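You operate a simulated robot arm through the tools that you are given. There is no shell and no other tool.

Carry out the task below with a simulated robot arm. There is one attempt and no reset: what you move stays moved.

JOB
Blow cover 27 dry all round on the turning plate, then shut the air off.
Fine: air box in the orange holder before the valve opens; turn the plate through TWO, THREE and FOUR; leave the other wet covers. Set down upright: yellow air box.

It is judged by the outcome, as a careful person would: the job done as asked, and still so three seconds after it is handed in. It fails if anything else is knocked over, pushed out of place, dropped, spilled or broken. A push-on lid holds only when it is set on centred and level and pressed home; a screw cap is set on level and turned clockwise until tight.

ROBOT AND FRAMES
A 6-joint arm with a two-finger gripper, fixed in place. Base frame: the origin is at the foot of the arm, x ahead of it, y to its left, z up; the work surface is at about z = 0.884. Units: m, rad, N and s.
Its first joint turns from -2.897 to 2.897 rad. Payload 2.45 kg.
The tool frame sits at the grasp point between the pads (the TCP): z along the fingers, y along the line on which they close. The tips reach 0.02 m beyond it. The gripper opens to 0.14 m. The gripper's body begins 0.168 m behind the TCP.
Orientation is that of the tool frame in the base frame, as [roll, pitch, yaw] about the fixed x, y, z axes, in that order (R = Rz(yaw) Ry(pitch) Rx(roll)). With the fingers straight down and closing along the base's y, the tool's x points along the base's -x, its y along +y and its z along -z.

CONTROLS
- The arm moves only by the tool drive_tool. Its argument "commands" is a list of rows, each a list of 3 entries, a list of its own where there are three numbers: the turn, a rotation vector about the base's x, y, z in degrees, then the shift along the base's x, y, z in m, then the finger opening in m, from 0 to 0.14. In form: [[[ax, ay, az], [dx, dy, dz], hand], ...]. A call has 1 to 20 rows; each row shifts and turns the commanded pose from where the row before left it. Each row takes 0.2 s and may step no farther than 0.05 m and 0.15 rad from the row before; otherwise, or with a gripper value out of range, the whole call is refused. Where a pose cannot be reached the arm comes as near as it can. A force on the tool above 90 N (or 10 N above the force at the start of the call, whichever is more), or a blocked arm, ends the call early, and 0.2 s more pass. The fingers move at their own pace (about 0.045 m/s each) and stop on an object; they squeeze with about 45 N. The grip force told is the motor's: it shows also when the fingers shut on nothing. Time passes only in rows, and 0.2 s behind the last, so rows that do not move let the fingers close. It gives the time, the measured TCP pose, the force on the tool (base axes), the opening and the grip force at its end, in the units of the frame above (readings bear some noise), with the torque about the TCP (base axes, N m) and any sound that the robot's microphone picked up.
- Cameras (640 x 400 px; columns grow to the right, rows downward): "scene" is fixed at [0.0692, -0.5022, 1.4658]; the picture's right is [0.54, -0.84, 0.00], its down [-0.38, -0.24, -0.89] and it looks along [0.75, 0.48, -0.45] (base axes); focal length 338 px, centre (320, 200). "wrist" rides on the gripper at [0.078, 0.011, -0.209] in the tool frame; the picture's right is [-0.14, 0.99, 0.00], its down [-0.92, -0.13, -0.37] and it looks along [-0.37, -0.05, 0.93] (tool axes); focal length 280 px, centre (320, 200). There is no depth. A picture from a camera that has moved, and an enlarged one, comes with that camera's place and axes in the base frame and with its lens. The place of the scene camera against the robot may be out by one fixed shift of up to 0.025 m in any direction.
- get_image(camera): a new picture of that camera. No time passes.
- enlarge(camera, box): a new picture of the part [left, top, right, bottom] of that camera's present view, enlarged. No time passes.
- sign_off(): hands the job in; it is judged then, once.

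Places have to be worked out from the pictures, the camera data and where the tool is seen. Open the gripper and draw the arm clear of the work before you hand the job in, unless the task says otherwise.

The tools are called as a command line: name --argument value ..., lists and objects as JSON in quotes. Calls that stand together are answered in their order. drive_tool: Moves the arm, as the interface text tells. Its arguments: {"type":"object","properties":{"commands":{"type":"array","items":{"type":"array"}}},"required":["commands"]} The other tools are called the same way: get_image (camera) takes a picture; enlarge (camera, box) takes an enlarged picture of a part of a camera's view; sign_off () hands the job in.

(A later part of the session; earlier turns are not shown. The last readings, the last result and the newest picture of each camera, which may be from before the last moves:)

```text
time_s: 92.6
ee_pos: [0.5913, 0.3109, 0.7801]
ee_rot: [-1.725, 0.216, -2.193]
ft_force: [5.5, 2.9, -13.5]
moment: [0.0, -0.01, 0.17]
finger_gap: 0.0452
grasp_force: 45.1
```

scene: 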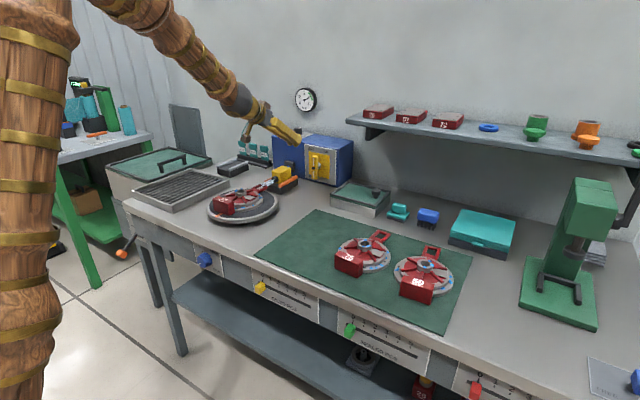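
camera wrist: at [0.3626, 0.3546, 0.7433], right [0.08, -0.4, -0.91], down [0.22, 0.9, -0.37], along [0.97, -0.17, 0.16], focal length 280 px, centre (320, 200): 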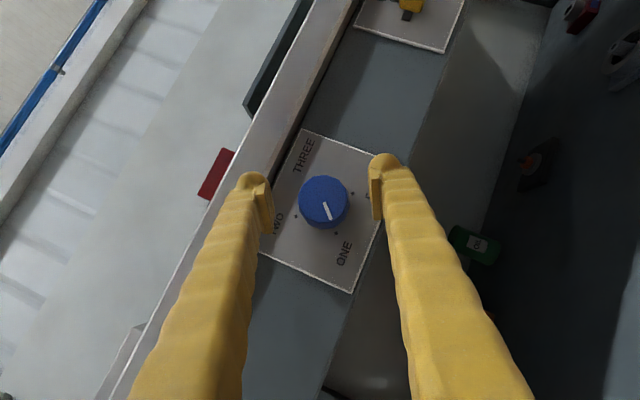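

Forces are modest now, with 45° turned. I continue with another 30°.

drive_tool --commands '[[[7.5, 0, 0], [0, 0, -0.0006], 0.03], [[7.5, 0, 0], [0, 0, 0], 0.03], [[0, 0, 0], [0, 0, 0], 0.03]]'

drive_tool --commands '[[[7.5, 0, 0], [0, 0, 0], 0.03], [[7.5, 0, 0], [0, 0, 0], 0.03], [[0, 0, 0], [0, 0, 0], 0.03]]'

enlarge --camera "wrist" --box '[240, 110, 400, 250]'

```text
time_s: 93.4
ee_pos: [0.5919, 0.3105, 0.78]
ee_rot: [-1.89, 0.424, -2.246]
ft_force: [-6.5, 3.4, -0.3]
moment: [0.03, 0.12, -0.3]
finger_gap: 0.0452
grasp_force: 45.7
```

```text
time_s: 94.2
ee_pos: [0.5914, 0.3098, 0.781]
ee_rot: [-2.088, 0.621, -2.346]
ft_force: [-6.3, 3.8, 9.9]
moment: [0.01, -0.2, 0.02]
finger_gap: 0.045
grasp_force: 45.4
```

```text
2.86 times, centred on (320, 180) of wrist
camera zoom: at [0.3752, 0.3568, 0.8117], right [0.08, 0.78, -0.62], down [0.22, 0.59, 0.77], along [0.97, -0.2, -0.13], focal length 801 px, centre (320, 257)
```

zoom: 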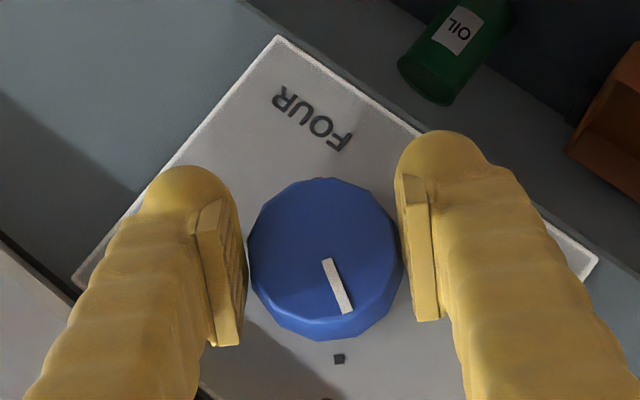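

75° done, and the TWO tick is nearing the mark. I turn the last 15°.

drive_tool --commands '[[[7.5, 0, 0], [0, 0, 0], 0.03], [[7.5, 0, 0], [0, 0, 0], 0.03], [[0, 0, 0], [0, 0, 0], 0.03], [[0, 0, 0], [0, 0, 0], 0.03]]'

enlarge --camera "wrist" --box '[240, 110, 400, 250]'

enlarge --camera "scene" --box '[195, 150, 345, 235]'

```text
time_s: 95.2
ee_pos: [0.592, 0.3108, 0.7802]
ee_rot: [-2.352, 0.792, -2.517]
ft_force: [2.2, -5.3, 12.7]
moment: [-0.03, -0.22, -0.1]
finger_gap: 0.0452
grasp_force: 45.3
```

```text
2.86 times, centred on (320, 180) of wrist
camera zoom: at [0.3753, 0.3471, 0.8225], right [0.08, 0.91, -0.4], down [0.22, 0.37, 0.9], along [0.97, -0.16, -0.17], focal length 801 px, centre (320, 257)
```

zoom: 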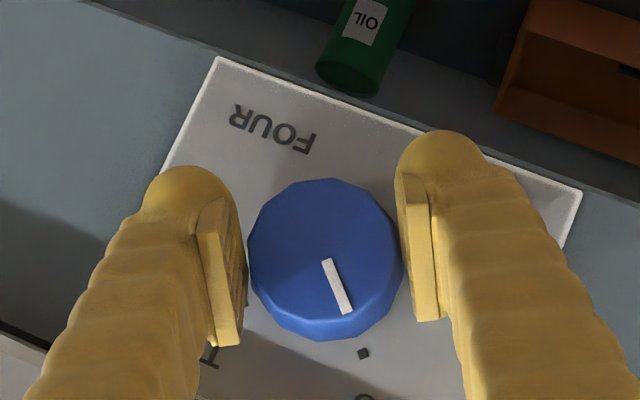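

```text
4.27 times, centred on (270, 192) of scene
camera zoom: at [0.0692, -0.5022, 1.4658], right [0.54, -0.84, 0.0], down [-0.38, -0.24, -0.89], along [0.75, 0.48, -0.45], focal length 1444 px, centre (533, 232)
```

zoom: 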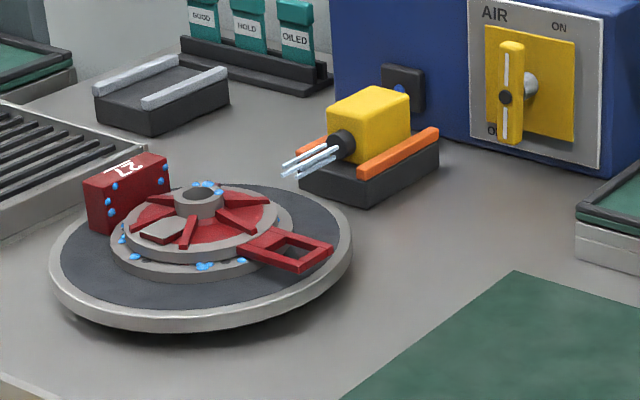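

TWO is reached and the plate has turned 90°, with the handle now toward -y. I enlarge to see which droplets remain while the air blows on this side.

enlarge --camera "scene" --box '[205, 180, 285, 230]'

drive_tool --commands '[[[0, 0, 0], [0, 0, 0], 0.03], [[0, 0, 0], [0, 0, 0], 0.03], [[0, 0, 0], [0, 0, 0], 0.03], [[0, 0, 0], [0, 0, 0], 0.03], [[0, 0, 0], [0, 0, 0], 0.03]]'

enlarge --camera "scene" --box '[205, 170, 285, 230]'

```text
8.00 times, centred on (245, 205) of scene
camera zoom: at [0.0692, -0.5022, 1.4658], right [0.54, -0.84, 0.0], down [-0.38, -0.24, -0.89], along [0.75, 0.48, -0.45], focal length 2706 px, centre (920, 160)
```

zoom: 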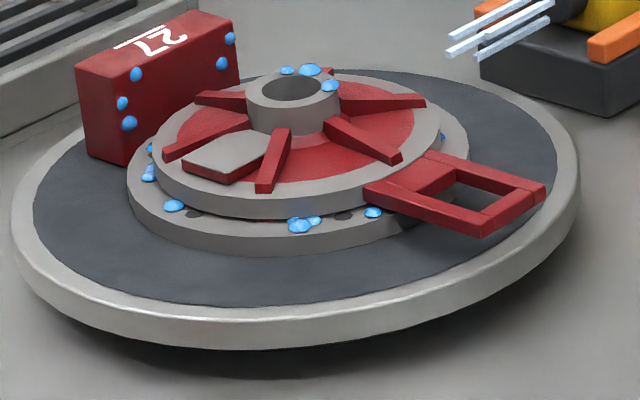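

```text
time_s: 96.4
ee_pos: [0.592, 0.3095, 0.7801]
ee_rot: [-2.351, 0.79, -2.517]
ft_force: [9.6, -13.3, 14.6]
moment: [-0.04, -0.21, -0.07]
finger_gap: 0.0453
grasp_force: 45.0
```

```text
6.67 times, centred on (245, 200) of scene
camera zoom: at [0.0692, -0.5022, 1.4658], right [0.54, -0.84, 0.0], down [-0.38, -0.24, -0.89], along [0.75, 0.48, -0.45], focal length 2255 px, centre (820, 200)
```

zoom: 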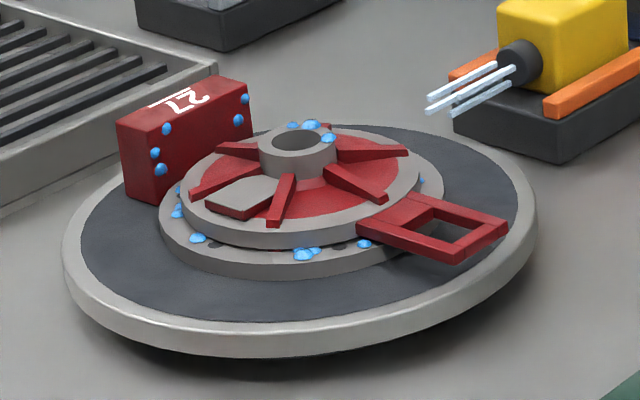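

TWO is set, but I can't tell if droplets have gone yet. I hold here a few seconds and compare droplets on the side facing the nozzle, and check the gauge.

drive_tool --commands '[[[0, 0, 0], [0, 0, 0], 0.03], [[0, 0, 0], [0, 0, 0], 0.03], [[0, 0, 0], [0, 0, 0], 0.03], [[0, 0, 0], [0, 0, 0], 0.03], [[0, 0, 0], [0, 0, 0], 0.03], [[0, 0, 0], [0, 0, 0], 0.03], [[0, 0, 0], [0, 0, 0], 0.03], [[0, 0, 0], [0, 0, 0], 0.03], [[0, 0, 0], [0, 0, 0], 0.03], [[0, 0, 0], [0, 0, 0], 0.03], [[0, 0, 0], [0, 0, 0], 0.03], [[0, 0, 0], [0, 0, 0], 0.03], [[0, 0, 0], [0, 0, 0], 0.03], [[0, 0, 0], [0, 0, 0], 0.03], [[0, 0, 0], [0, 0, 0], 0.03]]'

enlarge --camera "scene" --box '[205, 170, 285, 230]'

enlarge --camera "scene" --box '[285, 80, 325, 115]'

enlarge --camera "scene" --box '[250, 155, 310, 205]'

```text
time_s: 99.6
ee_pos: [0.5909, 0.3105, 0.7802]
ee_rot: [-2.353, 0.791, -2.518]
ft_force: [4.5, -17.4, 16.9]
moment: [-0.02, -0.21, -0.19]
finger_gap: 0.0453
grasp_force: 45.0
```

```text
6.67 times, centred on (245, 200) of scene
camera zoom: at [0.0692, -0.5022, 1.4658], right [0.54, -0.84, 0.0], down [-0.38, -0.24, -0.89], along [0.75, 0.48, -0.45], focal length 2255 px, centre (820, 200)
```

zoom: 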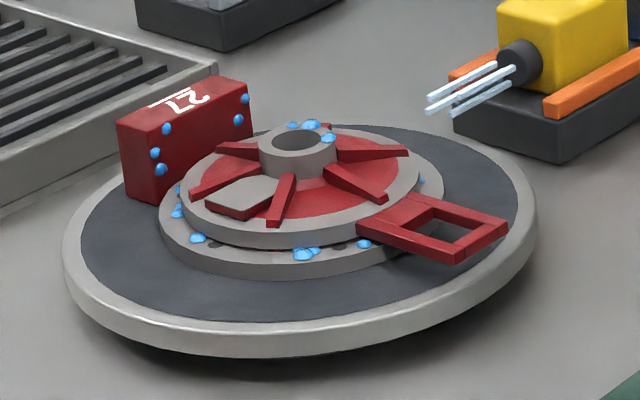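

```text
11.43 times, centred on (305, 98) of scene
camera zoom: at [0.0692, -0.5022, 1.4658], right [0.54, -0.84, 0.0], down [-0.38, -0.24, -0.89], along [0.75, 0.48, -0.45], focal length 3866 px, centre (491, 1371)
```

zoom: 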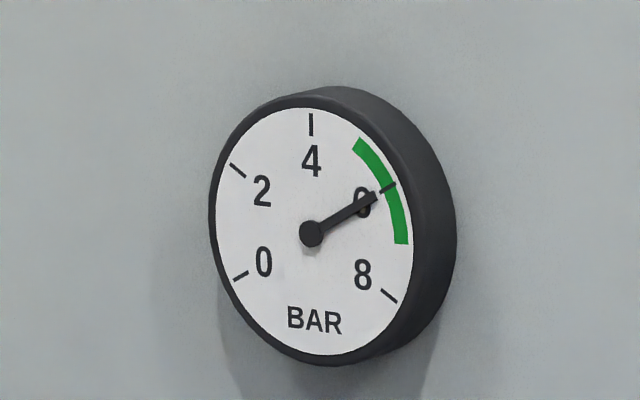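

```text
8.00 times, centred on (280, 180) of scene
camera zoom: at [0.0692, -0.5022, 1.4658], right [0.54, -0.84, 0.0], down [-0.38, -0.24, -0.89], along [0.75, 0.48, -0.45], focal length 2706 px, centre (640, 360)
```

zoom: 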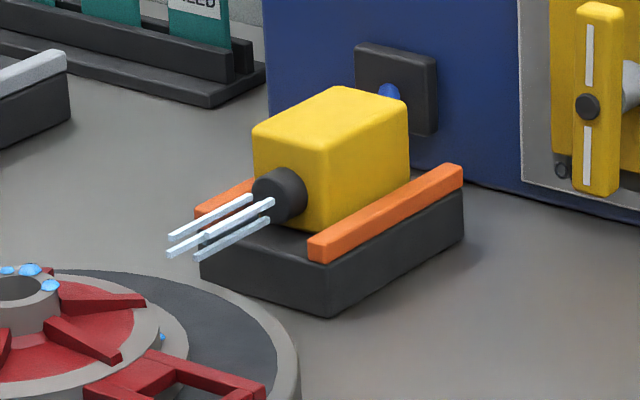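

Pressure is in the green (6 bar) and the jets aim at the cover. The three hub droplets now face the nozzle, so I hold for 8 more seconds to see whether they go.

drive_tool --commands '[[[0, 0, 0], [0, 0, 0], 0.03], [[0, 0, 0], [0, 0, 0], 0.03], [[0, 0, 0], [0, 0, 0], 0.03], [[0, 0, 0], [0, 0, 0], 0.03], [[0, 0, 0], [0, 0, 0], 0.03], [[0, 0, 0], [0, 0, 0], 0.03], [[0, 0, 0], [0, 0, 0], 0.03], [[0, 0, 0], [0, 0, 0], 0.03], [[0, 0, 0], [0, 0, 0], 0.03], [[0, 0, 0], [0, 0, 0], 0.03], [[0, 0, 0], [0, 0, 0], 0.03], [[0, 0, 0], [0, 0, 0], 0.03], [[0, 0, 0], [0, 0, 0], 0.03], [[0, 0, 0], [0, 0, 0], 0.03], [[0, 0, 0], [0, 0, 0], 0.03], [[0, 0, 0], [0, 0, 0], 0.03], [[0, 0, 0], [0, 0, 0], 0.03], [[0, 0, 0], [0, 0, 0], 0.03], [[0, 0, 0], [0, 0, 0], 0.03], [[0, 0, 0], [0, 0, 0], 0.03]]'

drive_tool --commands '[[[0, 0, 0], [0, 0, 0], 0.03], [[0, 0, 0], [0, 0, 0], 0.03], [[0, 0, 0], [0, 0, 0], 0.03], [[0, 0, 0], [0, 0, 0], 0.03], [[0, 0, 0], [0, 0, 0], 0.03], [[0, 0, 0], [0, 0, 0], 0.03], [[0, 0, 0], [0, 0, 0], 0.03], [[0, 0, 0], [0, 0, 0], 0.03], [[0, 0, 0], [0, 0, 0], 0.03], [[0, 0, 0], [0, 0, 0], 0.03], [[0, 0, 0], [0, 0, 0], 0.03], [[0, 0, 0], [0, 0, 0], 0.03], [[0, 0, 0], [0, 0, 0], 0.03], [[0, 0, 0], [0, 0, 0], 0.03], [[0, 0, 0], [0, 0, 0], 0.03], [[0, 0, 0], [0, 0, 0], 0.03], [[0, 0, 0], [0, 0, 0], 0.03], [[0, 0, 0], [0, 0, 0], 0.03], [[0, 0, 0], [0, 0, 0], 0.03], [[0, 0, 0], [0, 0, 0], 0.03]]'

enlarge --camera "scene" --box '[205, 170, 285, 230]'

```text
time_s: 103.8
ee_pos: [0.5903, 0.3106, 0.7802]
ee_rot: [-2.35, 0.79, -2.515]
ft_force: [-5.1, -15.1, 10.7]
moment: [-0.03, -0.1, -0.15]
finger_gap: 0.0452
grasp_force: 45.3
```

```text
time_s: 108.0
ee_pos: [0.592, 0.3097, 0.781]
ee_rot: [-2.351, 0.791, -2.516]
ft_force: [-4.1, -11.2, 6.7]
moment: [0.03, -0.07, -0.16]
finger_gap: 0.0453
grasp_force: 45.2
```

```text
6.67 times, centred on (245, 200) of scene
camera zoom: at [0.0692, -0.5022, 1.4658], right [0.54, -0.84, 0.0], down [-0.38, -0.24, -0.89], along [0.75, 0.48, -0.45], focal length 2255 px, centre (820, 200)
```

zoom: 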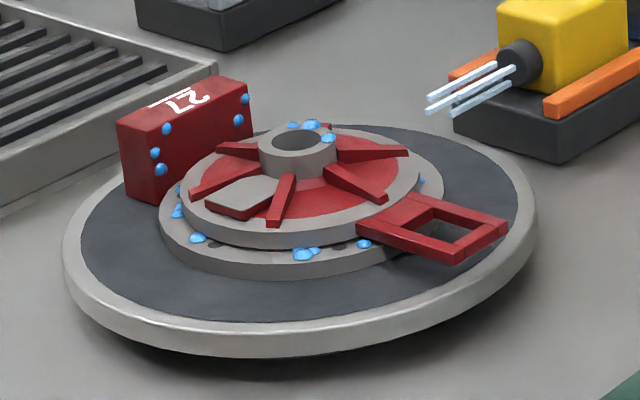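

No change in visible droplets after 13 s, so they may clear only once all sides are done. I go on with the sequence: release the knob, back off, roll back 90° and re-grip for THREE.

drive_tool --commands '[[[0, 0, 0], [0, 0, 0], 0.05], [[0, 0, 0], [0, 0, 0], 0.065], [[0, 0, 0], [0, 0, 0], 0.08], [[0, 0, 0], [-0.012, 0, 0], 0.08], [[0, 0, 0], [-0.015, 0, 0], 0.08], [[0, 0, 0], [0, 0, 0], 0.08]]'

enlarge --camera "wrist" --box '[240, 110, 400, 250]'

enlarge --camera "scene" --box '[205, 170, 285, 230]'

```text
time_s: 109.4
ee_pos: [0.5646, 0.31, 0.7806]
ee_rot: [-2.35, 0.792, -2.516]
ft_force: [0.2, 0.0, -0.1]
moment: [-0.03, 0.0, 0.01]
finger_gap: 0.0799
grasp_force: 0.1
```

```text
2.86 times, centred on (320, 180) of wrist
camera zoom: at [0.3485, 0.3471, 0.8222], right [0.08, 0.91, -0.4], down [0.22, 0.37, 0.9], along [0.97, -0.16, -0.17], focal length 801 px, centre (320, 257)
```

zoom: 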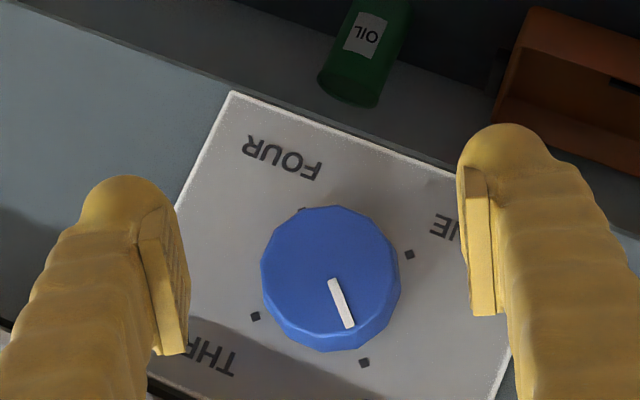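

```text
6.67 times, centred on (245, 200) of scene
camera zoom: at [0.0692, -0.5022, 1.4658], right [0.54, -0.84, 0.0], down [-0.38, -0.24, -0.89], along [0.75, 0.48, -0.45], focal length 2255 px, centre (820, 200)
```

zoom: 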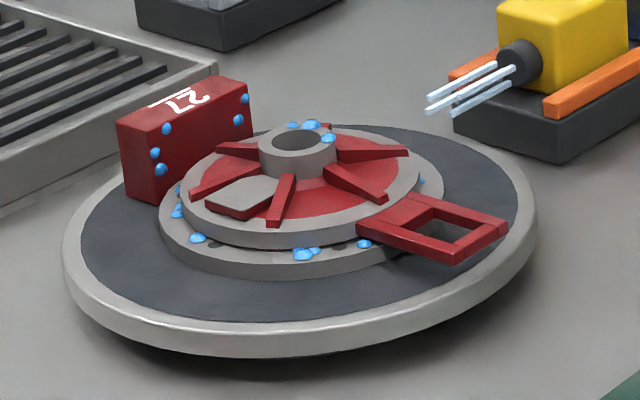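

The knob stays at TWO. I roll the open gripper back by 90° in front of the knob.

drive_tool --commands '[[[-7.5, 0, 0], [0, 0, 0], 0.08], [[-7.5, 0, 0], [0, 0, 0], 0.08], [[-7.5, 0, 0], [0, 0, 0], 0.08], [[-7.5, 0, 0], [0, 0, 0], 0.08], [[-7.5, 0, 0], [0, 0, 0], 0.08], [[-7.5, 0, 0], [0, 0, 0], 0.08], [[-7.5, 0, 0], [0, 0, 0], 0.08], [[-7.5, 0, 0], [0, 0, 0], 0.08], [[-7.5, 0, 0], [0, 0, 0], 0.08], [[-7.5, 0, 0], [0, 0, 0], 0.08], [[-7.5, 0, 0], [0, 0, 0], 0.08], [[-7.5, 0, 0], [0, 0, 0], 0.08], [[0, 0, 0], [0, 0, 0], 0.08]]'

enlarge --camera "wrist" --box '[240, 110, 400, 250]'

```text
time_s: 112.2
ee_pos: [0.5641, 0.3102, 0.7804]
ee_rot: [-1.253, -0.423, -2.246]
ft_force: [0.4, 0.0, -0.7]
moment: [-0.02, 0.0, -0.01]
finger_gap: 0.0797
grasp_force: 0.1
```

```text
2.86 times, centred on (320, 180) of wrist
camera zoom: at [0.3483, 0.3526, 0.7433], right [0.08, -0.4, -0.91], down [0.22, 0.9, -0.37], along [0.97, -0.17, 0.16], focal length 801 px, centre (320, 257)
```

zoom: 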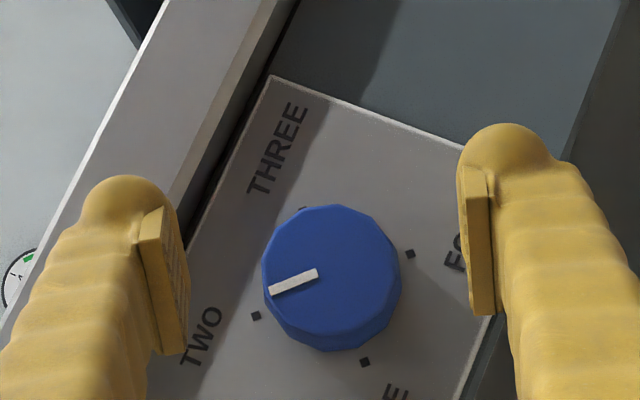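

The mark points to TWO. I move in, grip again and start the turn to THREE.

drive_tool --commands '[[[0, 0, 0], [0.012, 0, -0.0015], 0.08], [[0, 0, 0], [0.015, 0, 0], 0.08], [[0, 0, 0], [0, 0, 0], 0.06], [[0, 0, 0], [0, 0, 0], 0.045], [[0, 0, 0], [0, 0, 0], 0.03], [[0, 0, 0], [0, 0, 0], 0.03], [[0, 0, 0], [0, 0, 0], 0.03]]'

drive_tool --commands '[[[7.5, 0, 0], [0, 0.0003, 0.0005], 0.03], [[7.5, 0, 0], [0, 0.0003, 0.0005], 0.03], [[0, 0, 0], [0, 0, 0], 0.03]]'

```text
time_s: 113.8
ee_pos: [0.5912, 0.3104, 0.7797]
ee_rot: [-1.251, -0.423, -2.246]
ft_force: [13.6, 17.5, 36.4]
moment: [-0.06, -0.33, 0.15]
finger_gap: 0.0454
grasp_force: 45.0
```

```text
time_s: 114.6
ee_pos: [0.592, 0.3122, 0.7799]
ee_rot: [-1.421, -0.214, -2.194]
ft_force: [15.2, 22.7, 33.0]
moment: [-0.05, -0.25, 0.33]
finger_gap: 0.0456
grasp_force: 45.2
```

A side force of about 40 N pushes up, so I shift up 1.5 mm and continue the turn.

drive_tool --commands '[[[0, 0, 0], [-0.0005, 0.0005, 0.0015], 0.03], [[7.5, 0, 0], [0, 0, 0], 0.03], [[7.5, 0, 0], [0, 0, 0], 0.03], [[0, 0, 0], [0, 0, 0], 0.03]]'

drive_tool --commands '[[[7.5, 0, 0], [0, 0, 0], 0.03], [[7.5, 0, 0], [0, 0, 0], 0.03], [[0, 0, 0], [0, 0, 0], 0.03]]'

```text
time_s: 115.6
ee_pos: [0.5908, 0.3115, 0.7812]
ee_rot: [-1.575, -0.001, -2.177]
ft_force: [24.1, 3.0, -5.8]
moment: [0.03, 0.15, -0.04]
finger_gap: 0.0452
grasp_force: 45.4
```

```text
time_s: 116.4
ee_pos: [0.5917, 0.3105, 0.7802]
ee_rot: [-1.724, 0.212, -2.192]
ft_force: [17.9, -2.1, -16.3]
moment: [0.02, -0.08, 0.13]
finger_gap: 0.0452
grasp_force: 44.9
```

Halfway at moderate forces. I continue, easing +1 mm in x and slightly down.

drive_tool --commands '[[[7.5, 0, 0], [0.001, 0, -0.0007], 0.03], [[7.5, 0, 0], [0, 0, 0], 0.03], [[0, 0, 0], [0, 0, 0], 0.03]]'

drive_tool --commands '[[[7.5, 0, 0], [0, 0, 0], 0.03], [[7.5, 0, 0], [0, 0, 0], 0.03], [[7.5, 0, 0], [0, 0, 0], 0.03], [[7.5, 0, 0], [0, 0, 0], 0.03], [[0, 0, 0], [0, 0, 0], 0.03]]'

enlarge --camera "wrist" --box '[240, 110, 400, 250]'

enlarge --camera "scene" --box '[205, 165, 305, 230]'

```text
time_s: 117.2
ee_pos: [0.5917, 0.3113, 0.7801]
ee_rot: [-1.89, 0.424, -2.246]
ft_force: [-31.3, -5.4, 9.7]
moment: [-0.04, -0.11, -0.21]
finger_gap: 0.0457
grasp_force: 45.8
```

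```text
time_s: 118.4
ee_pos: [0.592, 0.3107, 0.7803]
ee_rot: [-2.351, 0.792, -2.516]
ft_force: [4.7, -26.4, 28.4]
moment: [-0.01, -0.33, -0.4]
finger_gap: 0.0454
grasp_force: 45.1
```

```text
2.86 times, centred on (320, 180) of wrist
camera zoom: at [0.3763, 0.3476, 0.8227], right [0.08, 0.91, -0.4], down [0.22, 0.37, 0.9], along [0.97, -0.16, -0.17], focal length 801 px, centre (320, 257)
```

zoom: 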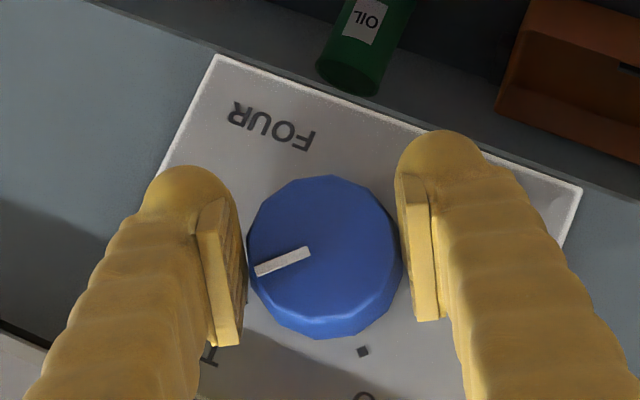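

```text
6.15 times, centred on (255, 198) of scene
camera zoom: at [0.0692, -0.5022, 1.4658], right [0.54, -0.84, 0.0], down [-0.38, -0.24, -0.89], along [0.75, 0.48, -0.45], focal length 2082 px, centre (720, 215)
```

zoom: 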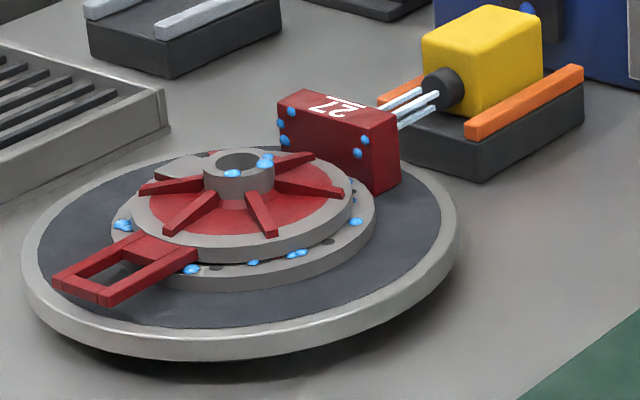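

THREE is reached: the block now faces the nozzle. I hold here with the air blowing for about 8 s and watch.

drive_tool --commands '[[[0, 0, 0], [0, -0.0008, 0.0008], 0.03], [[0, 0, 0], [0, 0, 0], 0.03], [[0, 0, 0], [0, 0, 0], 0.03], [[0, 0, 0], [0, 0, 0], 0.03], [[0, 0, 0], [0, 0, 0], 0.03], [[0, 0, 0], [0, 0, 0], 0.03], [[0, 0, 0], [0, 0, 0], 0.03], [[0, 0, 0], [0, 0, 0], 0.03], [[0, 0, 0], [0, 0, 0], 0.03], [[0, 0, 0], [0, 0, 0], 0.03], [[0, 0, 0], [0, 0, 0], 0.03], [[0, 0, 0], [0, 0, 0], 0.03], [[0, 0, 0], [0, 0, 0], 0.03], [[0, 0, 0], [0, 0, 0], 0.03], [[0, 0, 0], [0, 0, 0], 0.03], [[0, 0, 0], [0, 0, 0], 0.03], [[0, 0, 0], [0, 0, 0], 0.03], [[0, 0, 0], [0, 0, 0], 0.03], [[0, 0, 0], [0, 0, 0], 0.03], [[0, 0, 0], [0, 0, 0], 0.03]]'

drive_tool --commands '[[[0, 0, 0], [0, 0, 0], 0.03], [[0, 0, 0], [0, 0, 0], 0.03], [[0, 0, 0], [0, 0, 0], 0.03], [[0, 0, 0], [0, 0, 0], 0.03], [[0, 0, 0], [0, 0, 0], 0.03], [[0, 0, 0], [0, 0, 0], 0.03], [[0, 0, 0], [0, 0, 0], 0.03], [[0, 0, 0], [0, 0, 0], 0.03], [[0, 0, 0], [0, 0, 0], 0.03], [[0, 0, 0], [0, 0, 0], 0.03], [[0, 0, 0], [0, 0, 0], 0.03], [[0, 0, 0], [0, 0, 0], 0.03], [[0, 0, 0], [0, 0, 0], 0.03], [[0, 0, 0], [0, 0, 0], 0.03], [[0, 0, 0], [0, 0, 0], 0.03], [[0, 0, 0], [0, 0, 0], 0.03], [[0, 0, 0], [0, 0, 0], 0.03], [[0, 0, 0], [0, 0, 0], 0.03], [[0, 0, 0], [0, 0, 0], 0.03], [[0, 0, 0], [0, 0, 0], 0.03]]'

enlarge --camera "scene" --box '[205, 165, 305, 230]'

```text
time_s: 122.6
ee_pos: [0.591, 0.3101, 0.7808]
ee_rot: [-2.351, 0.79, -2.517]
ft_force: [9.4, 5.4, 4.7]
moment: [0.0, -0.06, 0.03]
finger_gap: 0.0454
grasp_force: 44.9
```

```text
time_s: 126.8
ee_pos: [0.5907, 0.3109, 0.7815]
ee_rot: [-2.351, 0.793, -2.518]
ft_force: [-1.4, 9.9, -3.5]
moment: [0.03, -0.02, 0.1]
finger_gap: 0.0451
grasp_force: 45.1
```

```text
6.15 times, centred on (255, 198) of scene
camera zoom: at [0.0692, -0.5022, 1.4658], right [0.54, -0.84, 0.0], down [-0.38, -0.24, -0.89], along [0.75, 0.48, -0.45], focal length 2082 px, centre (720, 215)
```

zoom: 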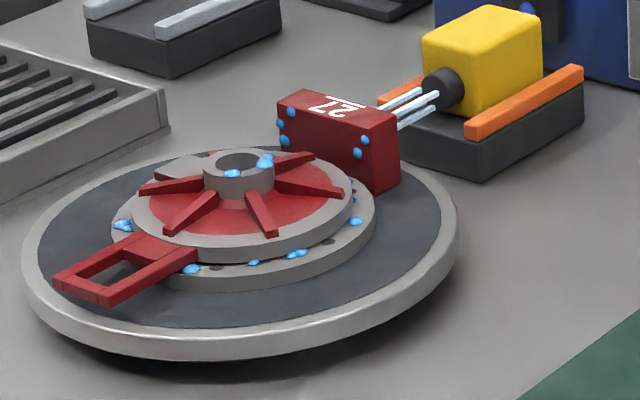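

THREE has had over 8 s of air. I release, back off, roll back 90° and re-grip for FOUR.

drive_tool --commands '[[[0, 0, 0], [0, 0, 0], 0.05], [[0, 0, 0], [0, 0, 0], 0.065], [[0, 0, 0], [0, 0, 0], 0.08], [[0, 0, 0], [-0.012, 0, 0], 0.08], [[0, 0, 0], [-0.015, 0, 0], 0.08], [[-7.5, 0, 0], [0, 0, 0], 0.08], [[-7.5, 0, 0], [0, 0, 0], 0.08], [[-7.5, 0, 0], [0, 0, 0], 0.08], [[-7.5, 0, 0], [0, 0, 0], 0.08], [[-7.5, 0, 0], [0, 0, 0], 0.08], [[-7.5, 0, 0], [0, 0, 0], 0.08], [[-7.5, 0, 0], [0, 0, 0], 0.08], [[-7.5, 0, 0], [0, 0, 0], 0.08], [[-7.5, 0, 0], [0, 0, 0], 0.08], [[-7.5, 0, 0], [0, 0, 0], 0.08], [[-7.5, 0, 0], [0, 0, 0], 0.08], [[-7.5, 0, 0], [0, 0, 0], 0.08], [[0, 0, 0], [0, 0, 0], 0.08]]'

enlarge --camera "wrist" --box '[240, 110, 400, 250]'

enlarge --camera "scene" --box '[205, 165, 305, 230]'

```text
time_s: 130.6
ee_pos: [0.5651, 0.3102, 0.7809]
ee_rot: [-1.252, -0.424, -2.246]
ft_force: [0.0, 0.3, -1.3]
moment: [0.05, -0.02, 0.01]
finger_gap: 0.0798
grasp_force: 0.1
```

```text
2.86 times, centred on (320, 180) of wrist
camera zoom: at [0.3491, 0.3535, 0.7443], right [0.08, -0.4, -0.91], down [0.22, 0.9, -0.37], along [0.97, -0.17, 0.16], focal length 801 px, centre (320, 257)
```

zoom: 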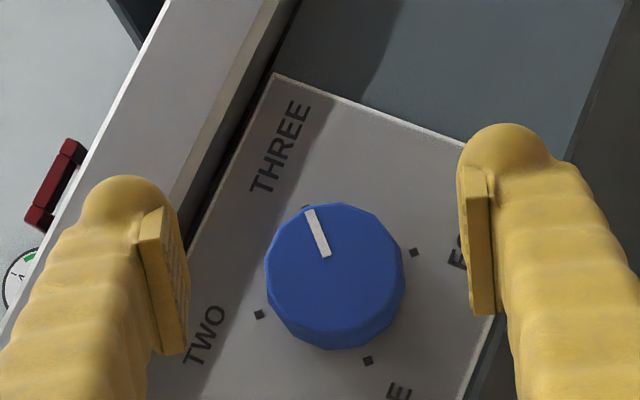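

```text
6.15 times, centred on (255, 198) of scene
camera zoom: at [0.0692, -0.5022, 1.4658], right [0.54, -0.84, 0.0], down [-0.38, -0.24, -0.89], along [0.75, 0.48, -0.45], focal length 2082 px, centre (720, 215)
```

zoom: 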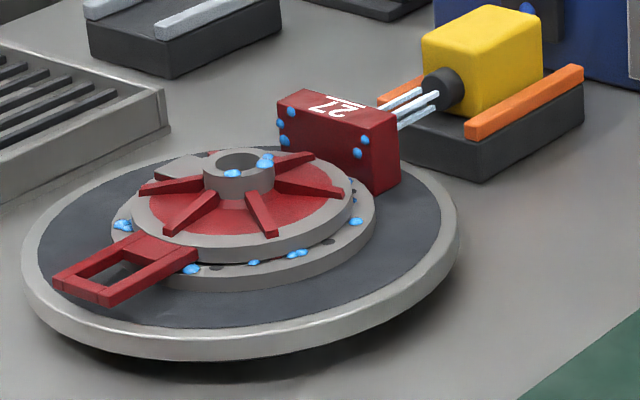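

The mark points to THREE. I move in, grip, and turn the first 30° toward FOUR.

drive_tool --commands '[[[0, 0, 0], [0.012, 0, -0.001], 0.08], [[0, 0, 0], [0.0145, 0, 0], 0.08], [[0, 0, 0], [0, 0, 0], 0.06], [[0, 0, 0], [0, 0, 0], 0.045], [[0, 0, 0], [0, 0, 0], 0.03], [[0, 0, 0], [0, 0, 0], 0.03], [[0, 0, 0], [0, 0, 0], 0.03]]'

drive_tool --commands '[[[7.5, 0, 0], [0, 0.0005, 0.0012], 0.03], [[7.5, 0, 0], [0, 0, 0], 0.03], [[0, 0, 0], [0, 0, 0], 0.03]]'

```text
time_s: 132.2
ee_pos: [0.5914, 0.3107, 0.7799]
ee_rot: [-1.256, -0.424, -2.245]
ft_force: [3.9, -1.5, -9.0]
moment: [0.05, 0.11, 0.03]
finger_gap: 0.0453
grasp_force: 44.9
```

```text
time_s: 133.0
ee_pos: [0.5916, 0.3113, 0.7806]
ee_rot: [-1.421, -0.215, -2.195]
ft_force: [14.3, -12.4, -40.9]
moment: [0.03, 0.43, -0.07]
finger_gap: 0.0453
grasp_force: 44.8
```

The upward shift was not needed this time (-41 N), so I take it back and continue.

drive_tool --commands '[[[0, 0, 0], [0, -0.0005, -0.0013], 0.03], [[7.5, 0, 0], [0, 0, 0], 0.03], [[7.5, 0, 0], [0, 0, 0], 0.03], [[0, 0, 0], [0, 0, 0], 0.03]]'

drive_tool --commands '[[[7.5, 0, 0], [0, 0, 0], 0.03], [[7.5, 0, 0], [0, 0, 0], 0.03], [[0, 0, 0], [0, 0, 0], 0.03]]'

```text
time_s: 134.0
ee_pos: [0.5905, 0.3103, 0.7799]
ee_rot: [-1.572, 0.0, -2.178]
ft_force: [10.6, -3.7, -10.2]
moment: [0.02, 0.14, -0.01]
finger_gap: 0.0453
grasp_force: 44.9
```

```text
time_s: 134.8
ee_pos: [0.5913, 0.3109, 0.7807]
ee_rot: [-1.724, 0.215, -2.195]
ft_force: [3.6, 3.3, 7.3]
moment: [0.04, -0.24, 0.31]
finger_gap: 0.0452
grasp_force: 45.5
```

Forces are low now. I turn the remaining 45° to FOUR.

drive_tool --commands '[[[7.5, 0, 0], [0, 0, 0], 0.03], [[7.5, 0, 0], [0, 0, 0], 0.03], [[7.5, 0, 0], [0, 0, 0], 0.03], [[0, 0, 0], [0, 0, 0], 0.03]]'

drive_tool --commands '[[[7.5, 0, 0], [0, 0, 0], 0.03], [[7.5, 0, 0], [0, 0, 0], 0.03], [[7.5, 0, 0], [0, 0, 0], 0.03], [[0, 0, 0], [0, 0, 0], 0.03], [[0, 0, 0], [0, 0, 0], 0.03]]'

enlarge --camera "wrist" --box '[240, 110, 400, 250]'

enlarge --camera "scene" --box '[205, 165, 305, 230]'

```text
time_s: 135.8
ee_pos: [0.5911, 0.3111, 0.7799]
ee_rot: [-1.985, 0.527, -2.29]
ft_force: [-4.2, 4.7, 29.0]
moment: [-0.02, -0.36, -0.19]
finger_gap: 0.0452
grasp_force: 45.1
```

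```text
time_s: 137.0
ee_pos: [0.5908, 0.3102, 0.7803]
ee_rot: [-2.351, 0.791, -2.52]
ft_force: [13.4, -11.4, 18.6]
moment: [-0.01, -0.22, -0.2]
finger_gap: 0.0454
grasp_force: 44.9
```

```text
2.86 times, centred on (320, 180) of wrist
camera zoom: at [0.3756, 0.347, 0.8222], right [0.08, 0.91, -0.4], down [0.22, 0.37, 0.9], along [0.97, -0.16, -0.17], focal length 801 px, centre (320, 257)
```

zoom: 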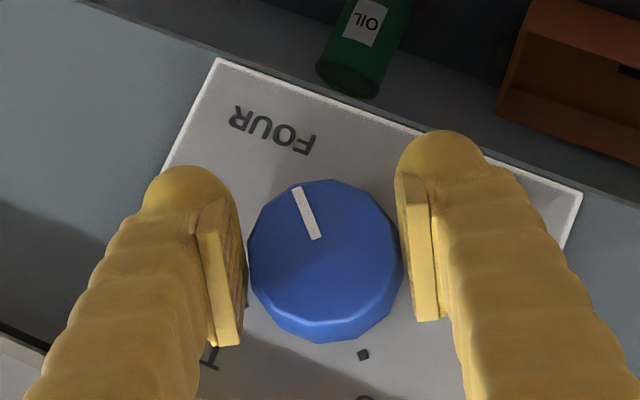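

```text
6.15 times, centred on (255, 198) of scene
camera zoom: at [0.0692, -0.5022, 1.4658], right [0.54, -0.84, 0.0], down [-0.38, -0.24, -0.89], along [0.75, 0.48, -0.45], focal length 2082 px, centre (720, 215)
```

zoom: 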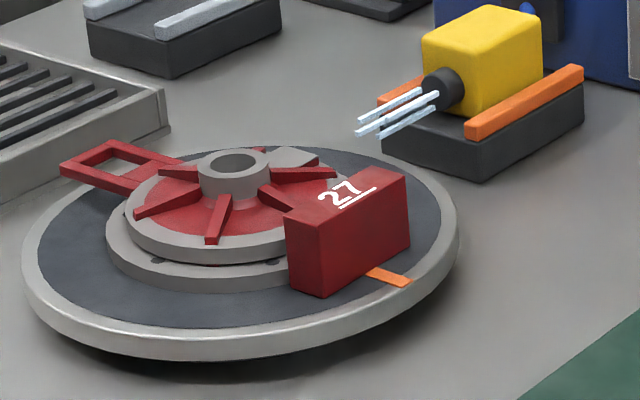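

All the droplets are gone and the knob is at FOUR, so cover 27 is dry all round. I release the knob, back away and rise in front of the bench.

drive_tool --commands '[[[0, 0, 0], [0, 0, 0], 0.05], [[0, 0, 0], [0, 0, 0], 0.065], [[0, 0, 0], [0, 0, 0], 0.08], [[0, 0, 0], [-0.012, 0, 0], 0.08], [[0, 0, 0], [-0.015, 0, 0], 0.08], [[-7.5, 0, 0], [-0.01, 0.005, 0], 0.08], [[-7.5, 0, 0], [-0.01, 0.01, 0], 0.06], [[0, 0, 0], [0, 0.005, 0.02], 0.04], [[0, 0, 0], [0, 0, 0.04], 0.02], [[0, 0, 0], [0, 0, 0.045], 0.0], [[0, 0, 0], [0, 0, 0.045], 0.0], [[0, 0, 0], [0, 0, 0.045], 0.0], [[0, 0, 0], [0, 0, 0.045], 0.0], [[0, 0, 0], [0, 0, 0.045], 0.0], [[0, 0, 0], [0, 0, 0.035], 0.0], [[0, 0, 0], [0, 0, 0], 0.0]]'

enlarge --camera "scene" --box '[175, 150, 345, 280]'

```text
time_s: 140.4
ee_pos: [0.5448, 0.3262, 1.1012]
ee_rot: [-2.09, 0.618, -2.355]
ft_force: [0.0, -0.6, -0.3]
moment: [-0.02, 0.01, 0.03]
finger_gap: 0.0002
grasp_force: 29.6
```

```text
3.08 times, centred on (260, 215) of scene
camera zoom: at [0.0692, -0.5022, 1.4658], right [0.54, -0.84, 0.0], down [-0.38, -0.24, -0.89], along [0.75, 0.48, -0.45], focal length 1041 px, centre (505, 154)
```

zoom: 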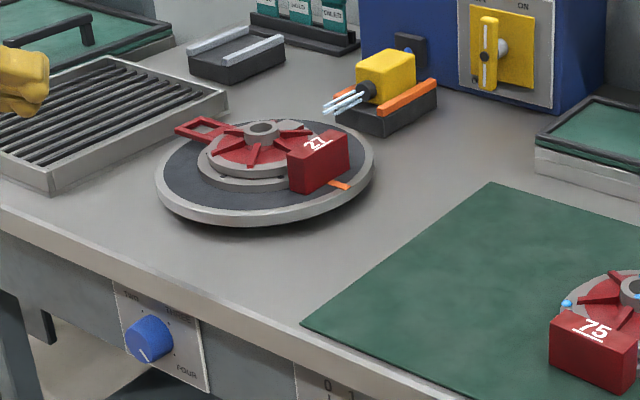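

I check where the knob's mark points after release.

enlarge --camera "scene" --box '[180, 235, 240, 285]'

enlarge --camera "scene" --box '[210, 165, 300, 230]'

```text
8.00 times, centred on (210, 260) of scene
camera zoom: at [0.0692, -0.5022, 1.4658], right [0.54, -0.84, 0.0], down [-0.38, -0.24, -0.89], along [0.75, 0.48, -0.45], focal length 2706 px, centre (1200, -280)
```

zoom: 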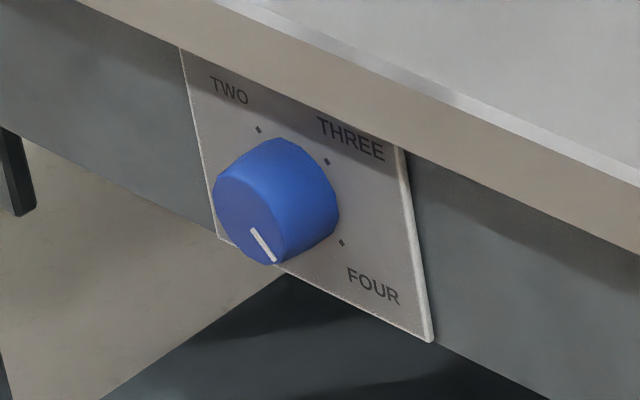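

```text
6.15 times, centred on (255, 198) of scene
camera zoom: at [0.0692, -0.5022, 1.4658], right [0.54, -0.84, 0.0], down [-0.38, -0.24, -0.89], along [0.75, 0.48, -0.45], focal length 2082 px, centre (720, 215)
```

zoom: 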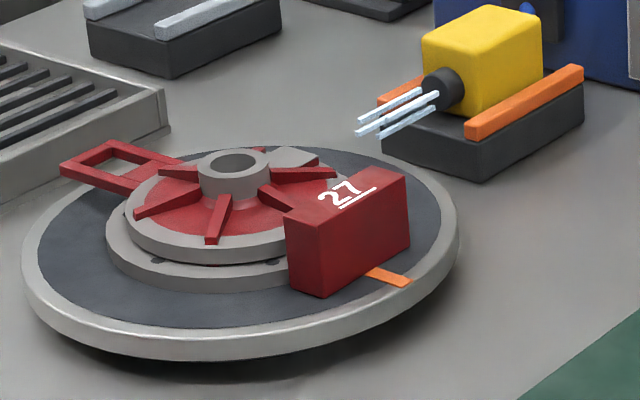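

The knob rests at FOUR and the cover is dry. I carry the closed gripper forward to above the valve's left side to turn the lever back to OFF.

drive_tool --commands '[[[0, 0, 0], [0.04, -0.004, 0], 0.0], [[5, 0, 0], [0.043, -0.006, 0], 0.0], [[5, 0, 0], [0.043, -0.006, 0], 0.0], [[5, 0, 0], [0.043, -0.006, 0], 0.0], [[5, 0, 0], [0.043, -0.006, 0], 0.0], [[5, 0, 0], [0.043, -0.006, 0], 0.0], [[5, 0, 0], [0.043, -0.006, 0], 0.0], [[5, 0, 0], [0.043, -0.006, 0], 0.0], [[5, 0, 0], [0.043, -0.006, 0], 0.0], [[5, 0, 0], [0.043, -0.006, 0], 0.0], [[0, 0, 0], [0.043, -0.006, 0], 0.0], [[0, 0, 0], [0.043, -0.006, 0], 0.0], [[0, 0, 0], [0.04, -0.003, 0], 0.0], [[0, 0, 0], [0, 0, 0], 0.0]]'

get_image --camera "wrist"

enlarge --camera "scene" --box '[270, 120, 360, 190]'

```text
time_s: 143.4
ee_pos: [1.0982, 0.2558, 1.0987]
ee_rot: [3.14, 0.965, -3.138]
ft_force: [0.1, 0.2, -0.3]
moment: [-0.02, -0.03, 0.03]
finger_gap: 0.0
grasp_force: 29.0
```

```text
taken
camera wrist: at [0.8821, 0.2676, 1.1538], right [0.08, 0.99, 0.11], down [0.22, -0.13, 0.97], along [0.97, -0.05, -0.23], focal length 280 px, centre (320, 200)
```

wrist: 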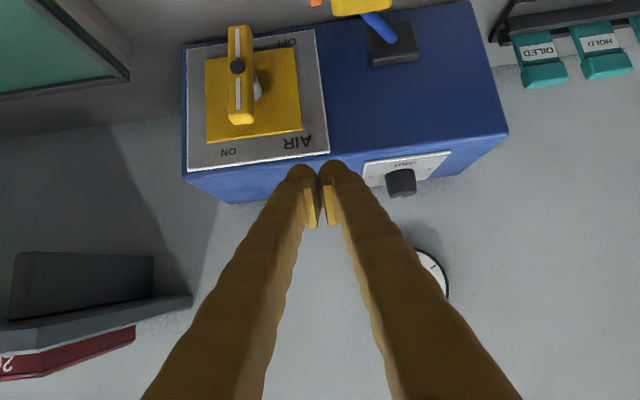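

```text
5.71 times, centred on (315, 155) of scene
camera zoom: at [0.0692, -0.5022, 1.4658], right [0.54, -0.84, 0.0], down [-0.38, -0.24, -0.89], along [0.75, 0.48, -0.45], focal length 1933 px, centre (349, 457)
```

zoom: 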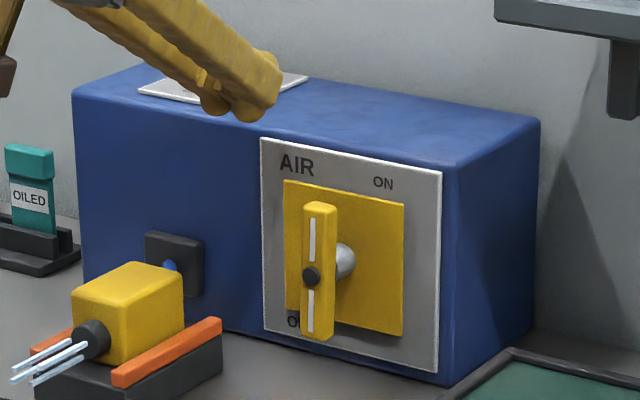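

I descend on the left side of the upright lever's upper arm, to z ≈ 1.026.

drive_tool --commands '[[[0, 0, 0], [0, 0, -0.025], 0.0], [[0, 0, 0], [0, 0, -0.025], 0.0], [[0, 0, 0], [0, 0, -0.015], 0.0], [[0, 0, 0], [0, 0, -0.008], 0.0], [[0, 0, 0], [0, -0.01, 0], 0.0], [[0, 0, 0], [0, 0, 0], 0.0]]'

enlarge --camera "wrist" --box '[200, 40, 400, 220]'

enlarge --camera "scene" --box '[270, 120, 360, 190]'

```text
time_s: 144.8
ee_pos: [1.0982, 0.2495, 1.0267]
ee_rot: [3.141, 0.964, -3.139]
ft_force: [-0.4, -0.3, 0.1]
moment: [0.0, 0.01, 0.0]
finger_gap: 0.0
grasp_force: 29.4
```

```text
2.22 times, centred on (300, 130) of wrist
camera zoom: at [0.8817, 0.2587, 1.0814], right [0.08, 0.99, 0.11], down [0.22, -0.13, 0.97], along [0.97, -0.05, -0.23], focal length 623 px, centre (364, 356)
```

zoom: 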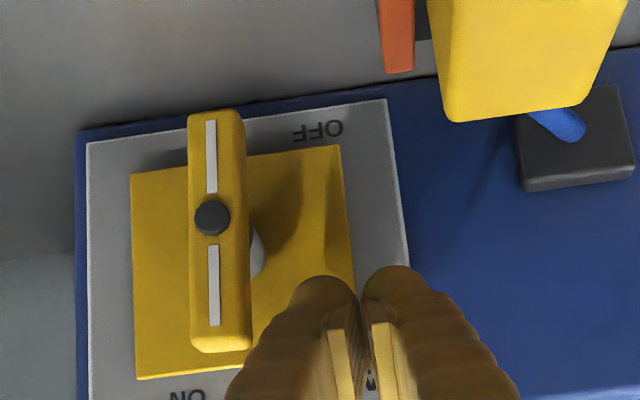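

```text
5.71 times, centred on (315, 155) of scene
camera zoom: at [0.0692, -0.5022, 1.4658], right [0.54, -0.84, 0.0], down [-0.38, -0.24, -0.89], along [0.75, 0.48, -0.45], focal length 1933 px, centre (349, 457)
```

zoom: 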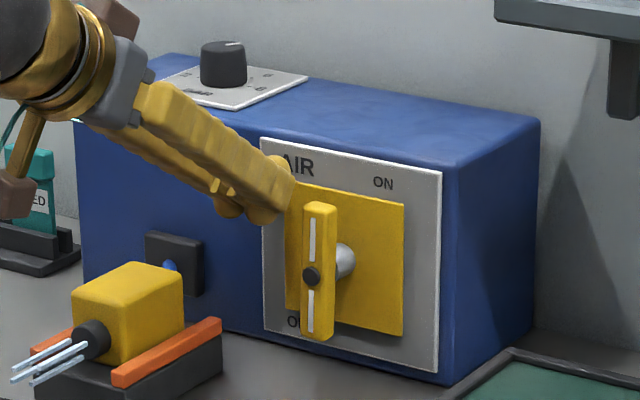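

The tips are left of the upper arm, so I push toward -y and start the lever back over.

drive_tool --commands '[[[0, 0, 0], [0, -0.008, 0], 0.0], [[0, 0, 0], [0, -0.008, 0], 0.0], [[0, 0, 0], [0, -0.008, 0], 0.0], [[0, 0, 0], [0, -0.008, 0], 0.0], [[0, 0, 0], [0, -0.006, -0.001], 0.0], [[0, 0, 0], [0, 0, 0], 0.0]]'

enlarge --camera "scene" --box '[270, 120, 360, 190]'

enlarge --camera "wrist" --box '[200, 40, 400, 220]'

```text
time_s: 146.2
ee_pos: [1.097, 0.2091, 1.0264]
ee_rot: [-3.141, 0.963, -3.14]
ft_force: [-0.7, 0.6, 0.6]
moment: [0.02, 0.0, 0.02]
finger_gap: 0.0001
grasp_force: 30.1
```

```text
5.71 times, centred on (315, 155) of scene
camera zoom: at [0.0692, -0.5022, 1.4658], right [0.54, -0.84, 0.0], down [-0.38, -0.24, -0.89], along [0.75, 0.48, -0.45], focal length 1933 px, centre (349, 457)
```

zoom: 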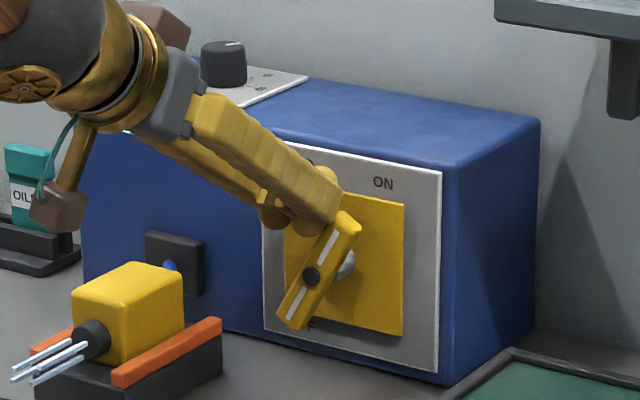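

```text
2.22 times, centred on (300, 130) of wrist
camera zoom: at [0.882, 0.2201, 1.0805], right [0.08, 0.99, 0.11], down [0.22, -0.13, 0.97], along [0.97, -0.05, -0.23], focal length 623 px, centre (364, 356)
```

zoom: 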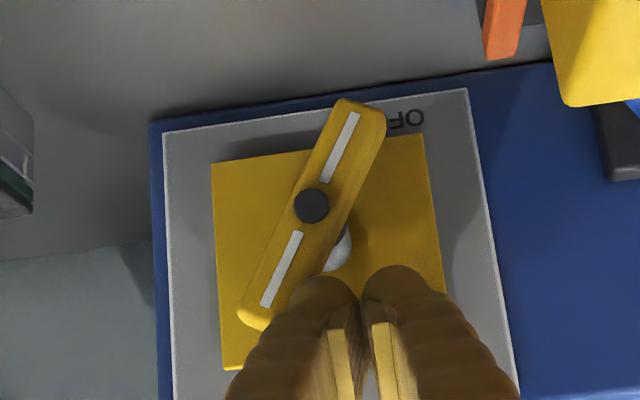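

The lever is swinging back smoothly. I continue along the arc toward -y and down.

drive_tool --commands '[[[0, 0, 0], [0, -0.006, -0.001], 0.0], [[0, 0, 0], [0, -0.006, -0.001], 0.0], [[0, 0, 0], [0, -0.006, -0.002], 0.0], [[0, 0, 0], [0, -0.006, -0.003], 0.0], [[0, 0, 0], [0, -0.006, -0.003], 0.0], [[0, 0, 0], [0, -0.006, -0.003], 0.0], [[0, 0, 0], [0, 0, 0], 0.0]]'

enlarge --camera "scene" --box '[270, 120, 360, 190]'

enlarge --camera "wrist" --box '[240, 40, 440, 220]'

```text
time_s: 147.8
ee_pos: [1.0964, 0.1743, 1.0137]
ee_rot: [3.14, 0.963, -3.139]
ft_force: [-0.2, -0.7, 0.6]
moment: [-0.01, -0.01, 0.0]
finger_gap: 0.0001
grasp_force: 29.2
```

```text
5.71 times, centred on (315, 155) of scene
camera zoom: at [0.0692, -0.5022, 1.4658], right [0.54, -0.84, 0.0], down [-0.38, -0.24, -0.89], along [0.75, 0.48, -0.45], focal length 1933 px, centre (349, 457)
```

zoom: 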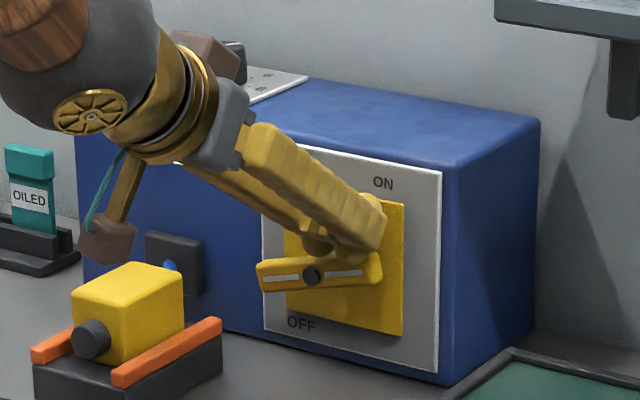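

```text
2.22 times, centred on (340, 130) of wrist
camera zoom: at [0.8811, 0.184, 1.0681], right [0.08, 0.99, 0.11], down [0.22, -0.13, 0.97], along [0.97, -0.05, -0.23], focal length 623 px, centre (276, 356)
```

zoom: 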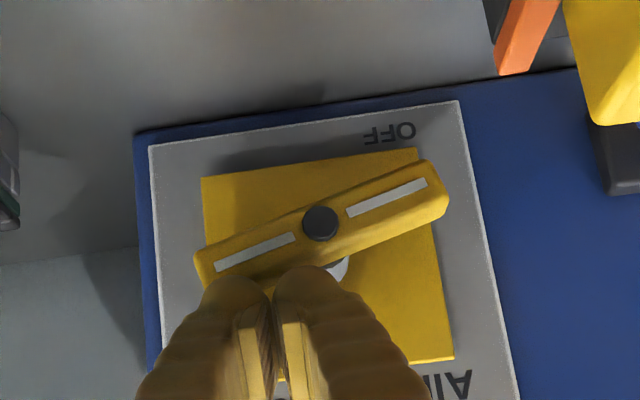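

The air has stopped and the lever is within about 15° of horizontal. I press the right end down the rest of the way to its OFF stop.

drive_tool --commands '[[[0, 0, 0], [0, -0.008, 0], 0.0], [[0, 0, 0], [0, -0.008, -0.002], 0.0], [[0, 0, 0], [0, -0.004, -0.003], 0.0], [[0, 0, 0], [0, 0, -0.003], 0.0], [[0, 0, 0], [0, 0, -0.002], 0.0], [[0, 0, 0], [0, 0, 0], 0.0]]'

enlarge --camera "wrist" --box '[240, 40, 440, 220]'

```text
time_s: 149.2
ee_pos: [1.0984, 0.1532, 1.0027]
ee_rot: [3.141, 0.966, 3.141]
ft_force: [-0.3, -1.6, 6.1]
moment: [0.01, -0.02, -0.04]
finger_gap: 0.0003
grasp_force: 29.1
```

```text
2.22 times, centred on (340, 130) of wrist
camera zoom: at [0.8815, 0.1644, 1.0583], right [0.08, 0.99, 0.11], down [0.22, -0.13, 0.97], along [0.97, -0.05, -0.23], focal length 623 px, centre (276, 356)
```

zoom: 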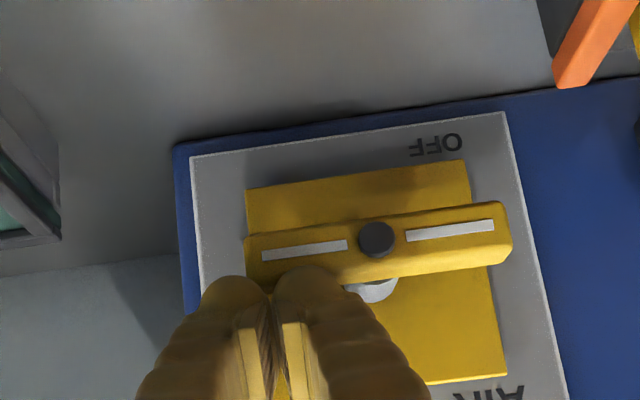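

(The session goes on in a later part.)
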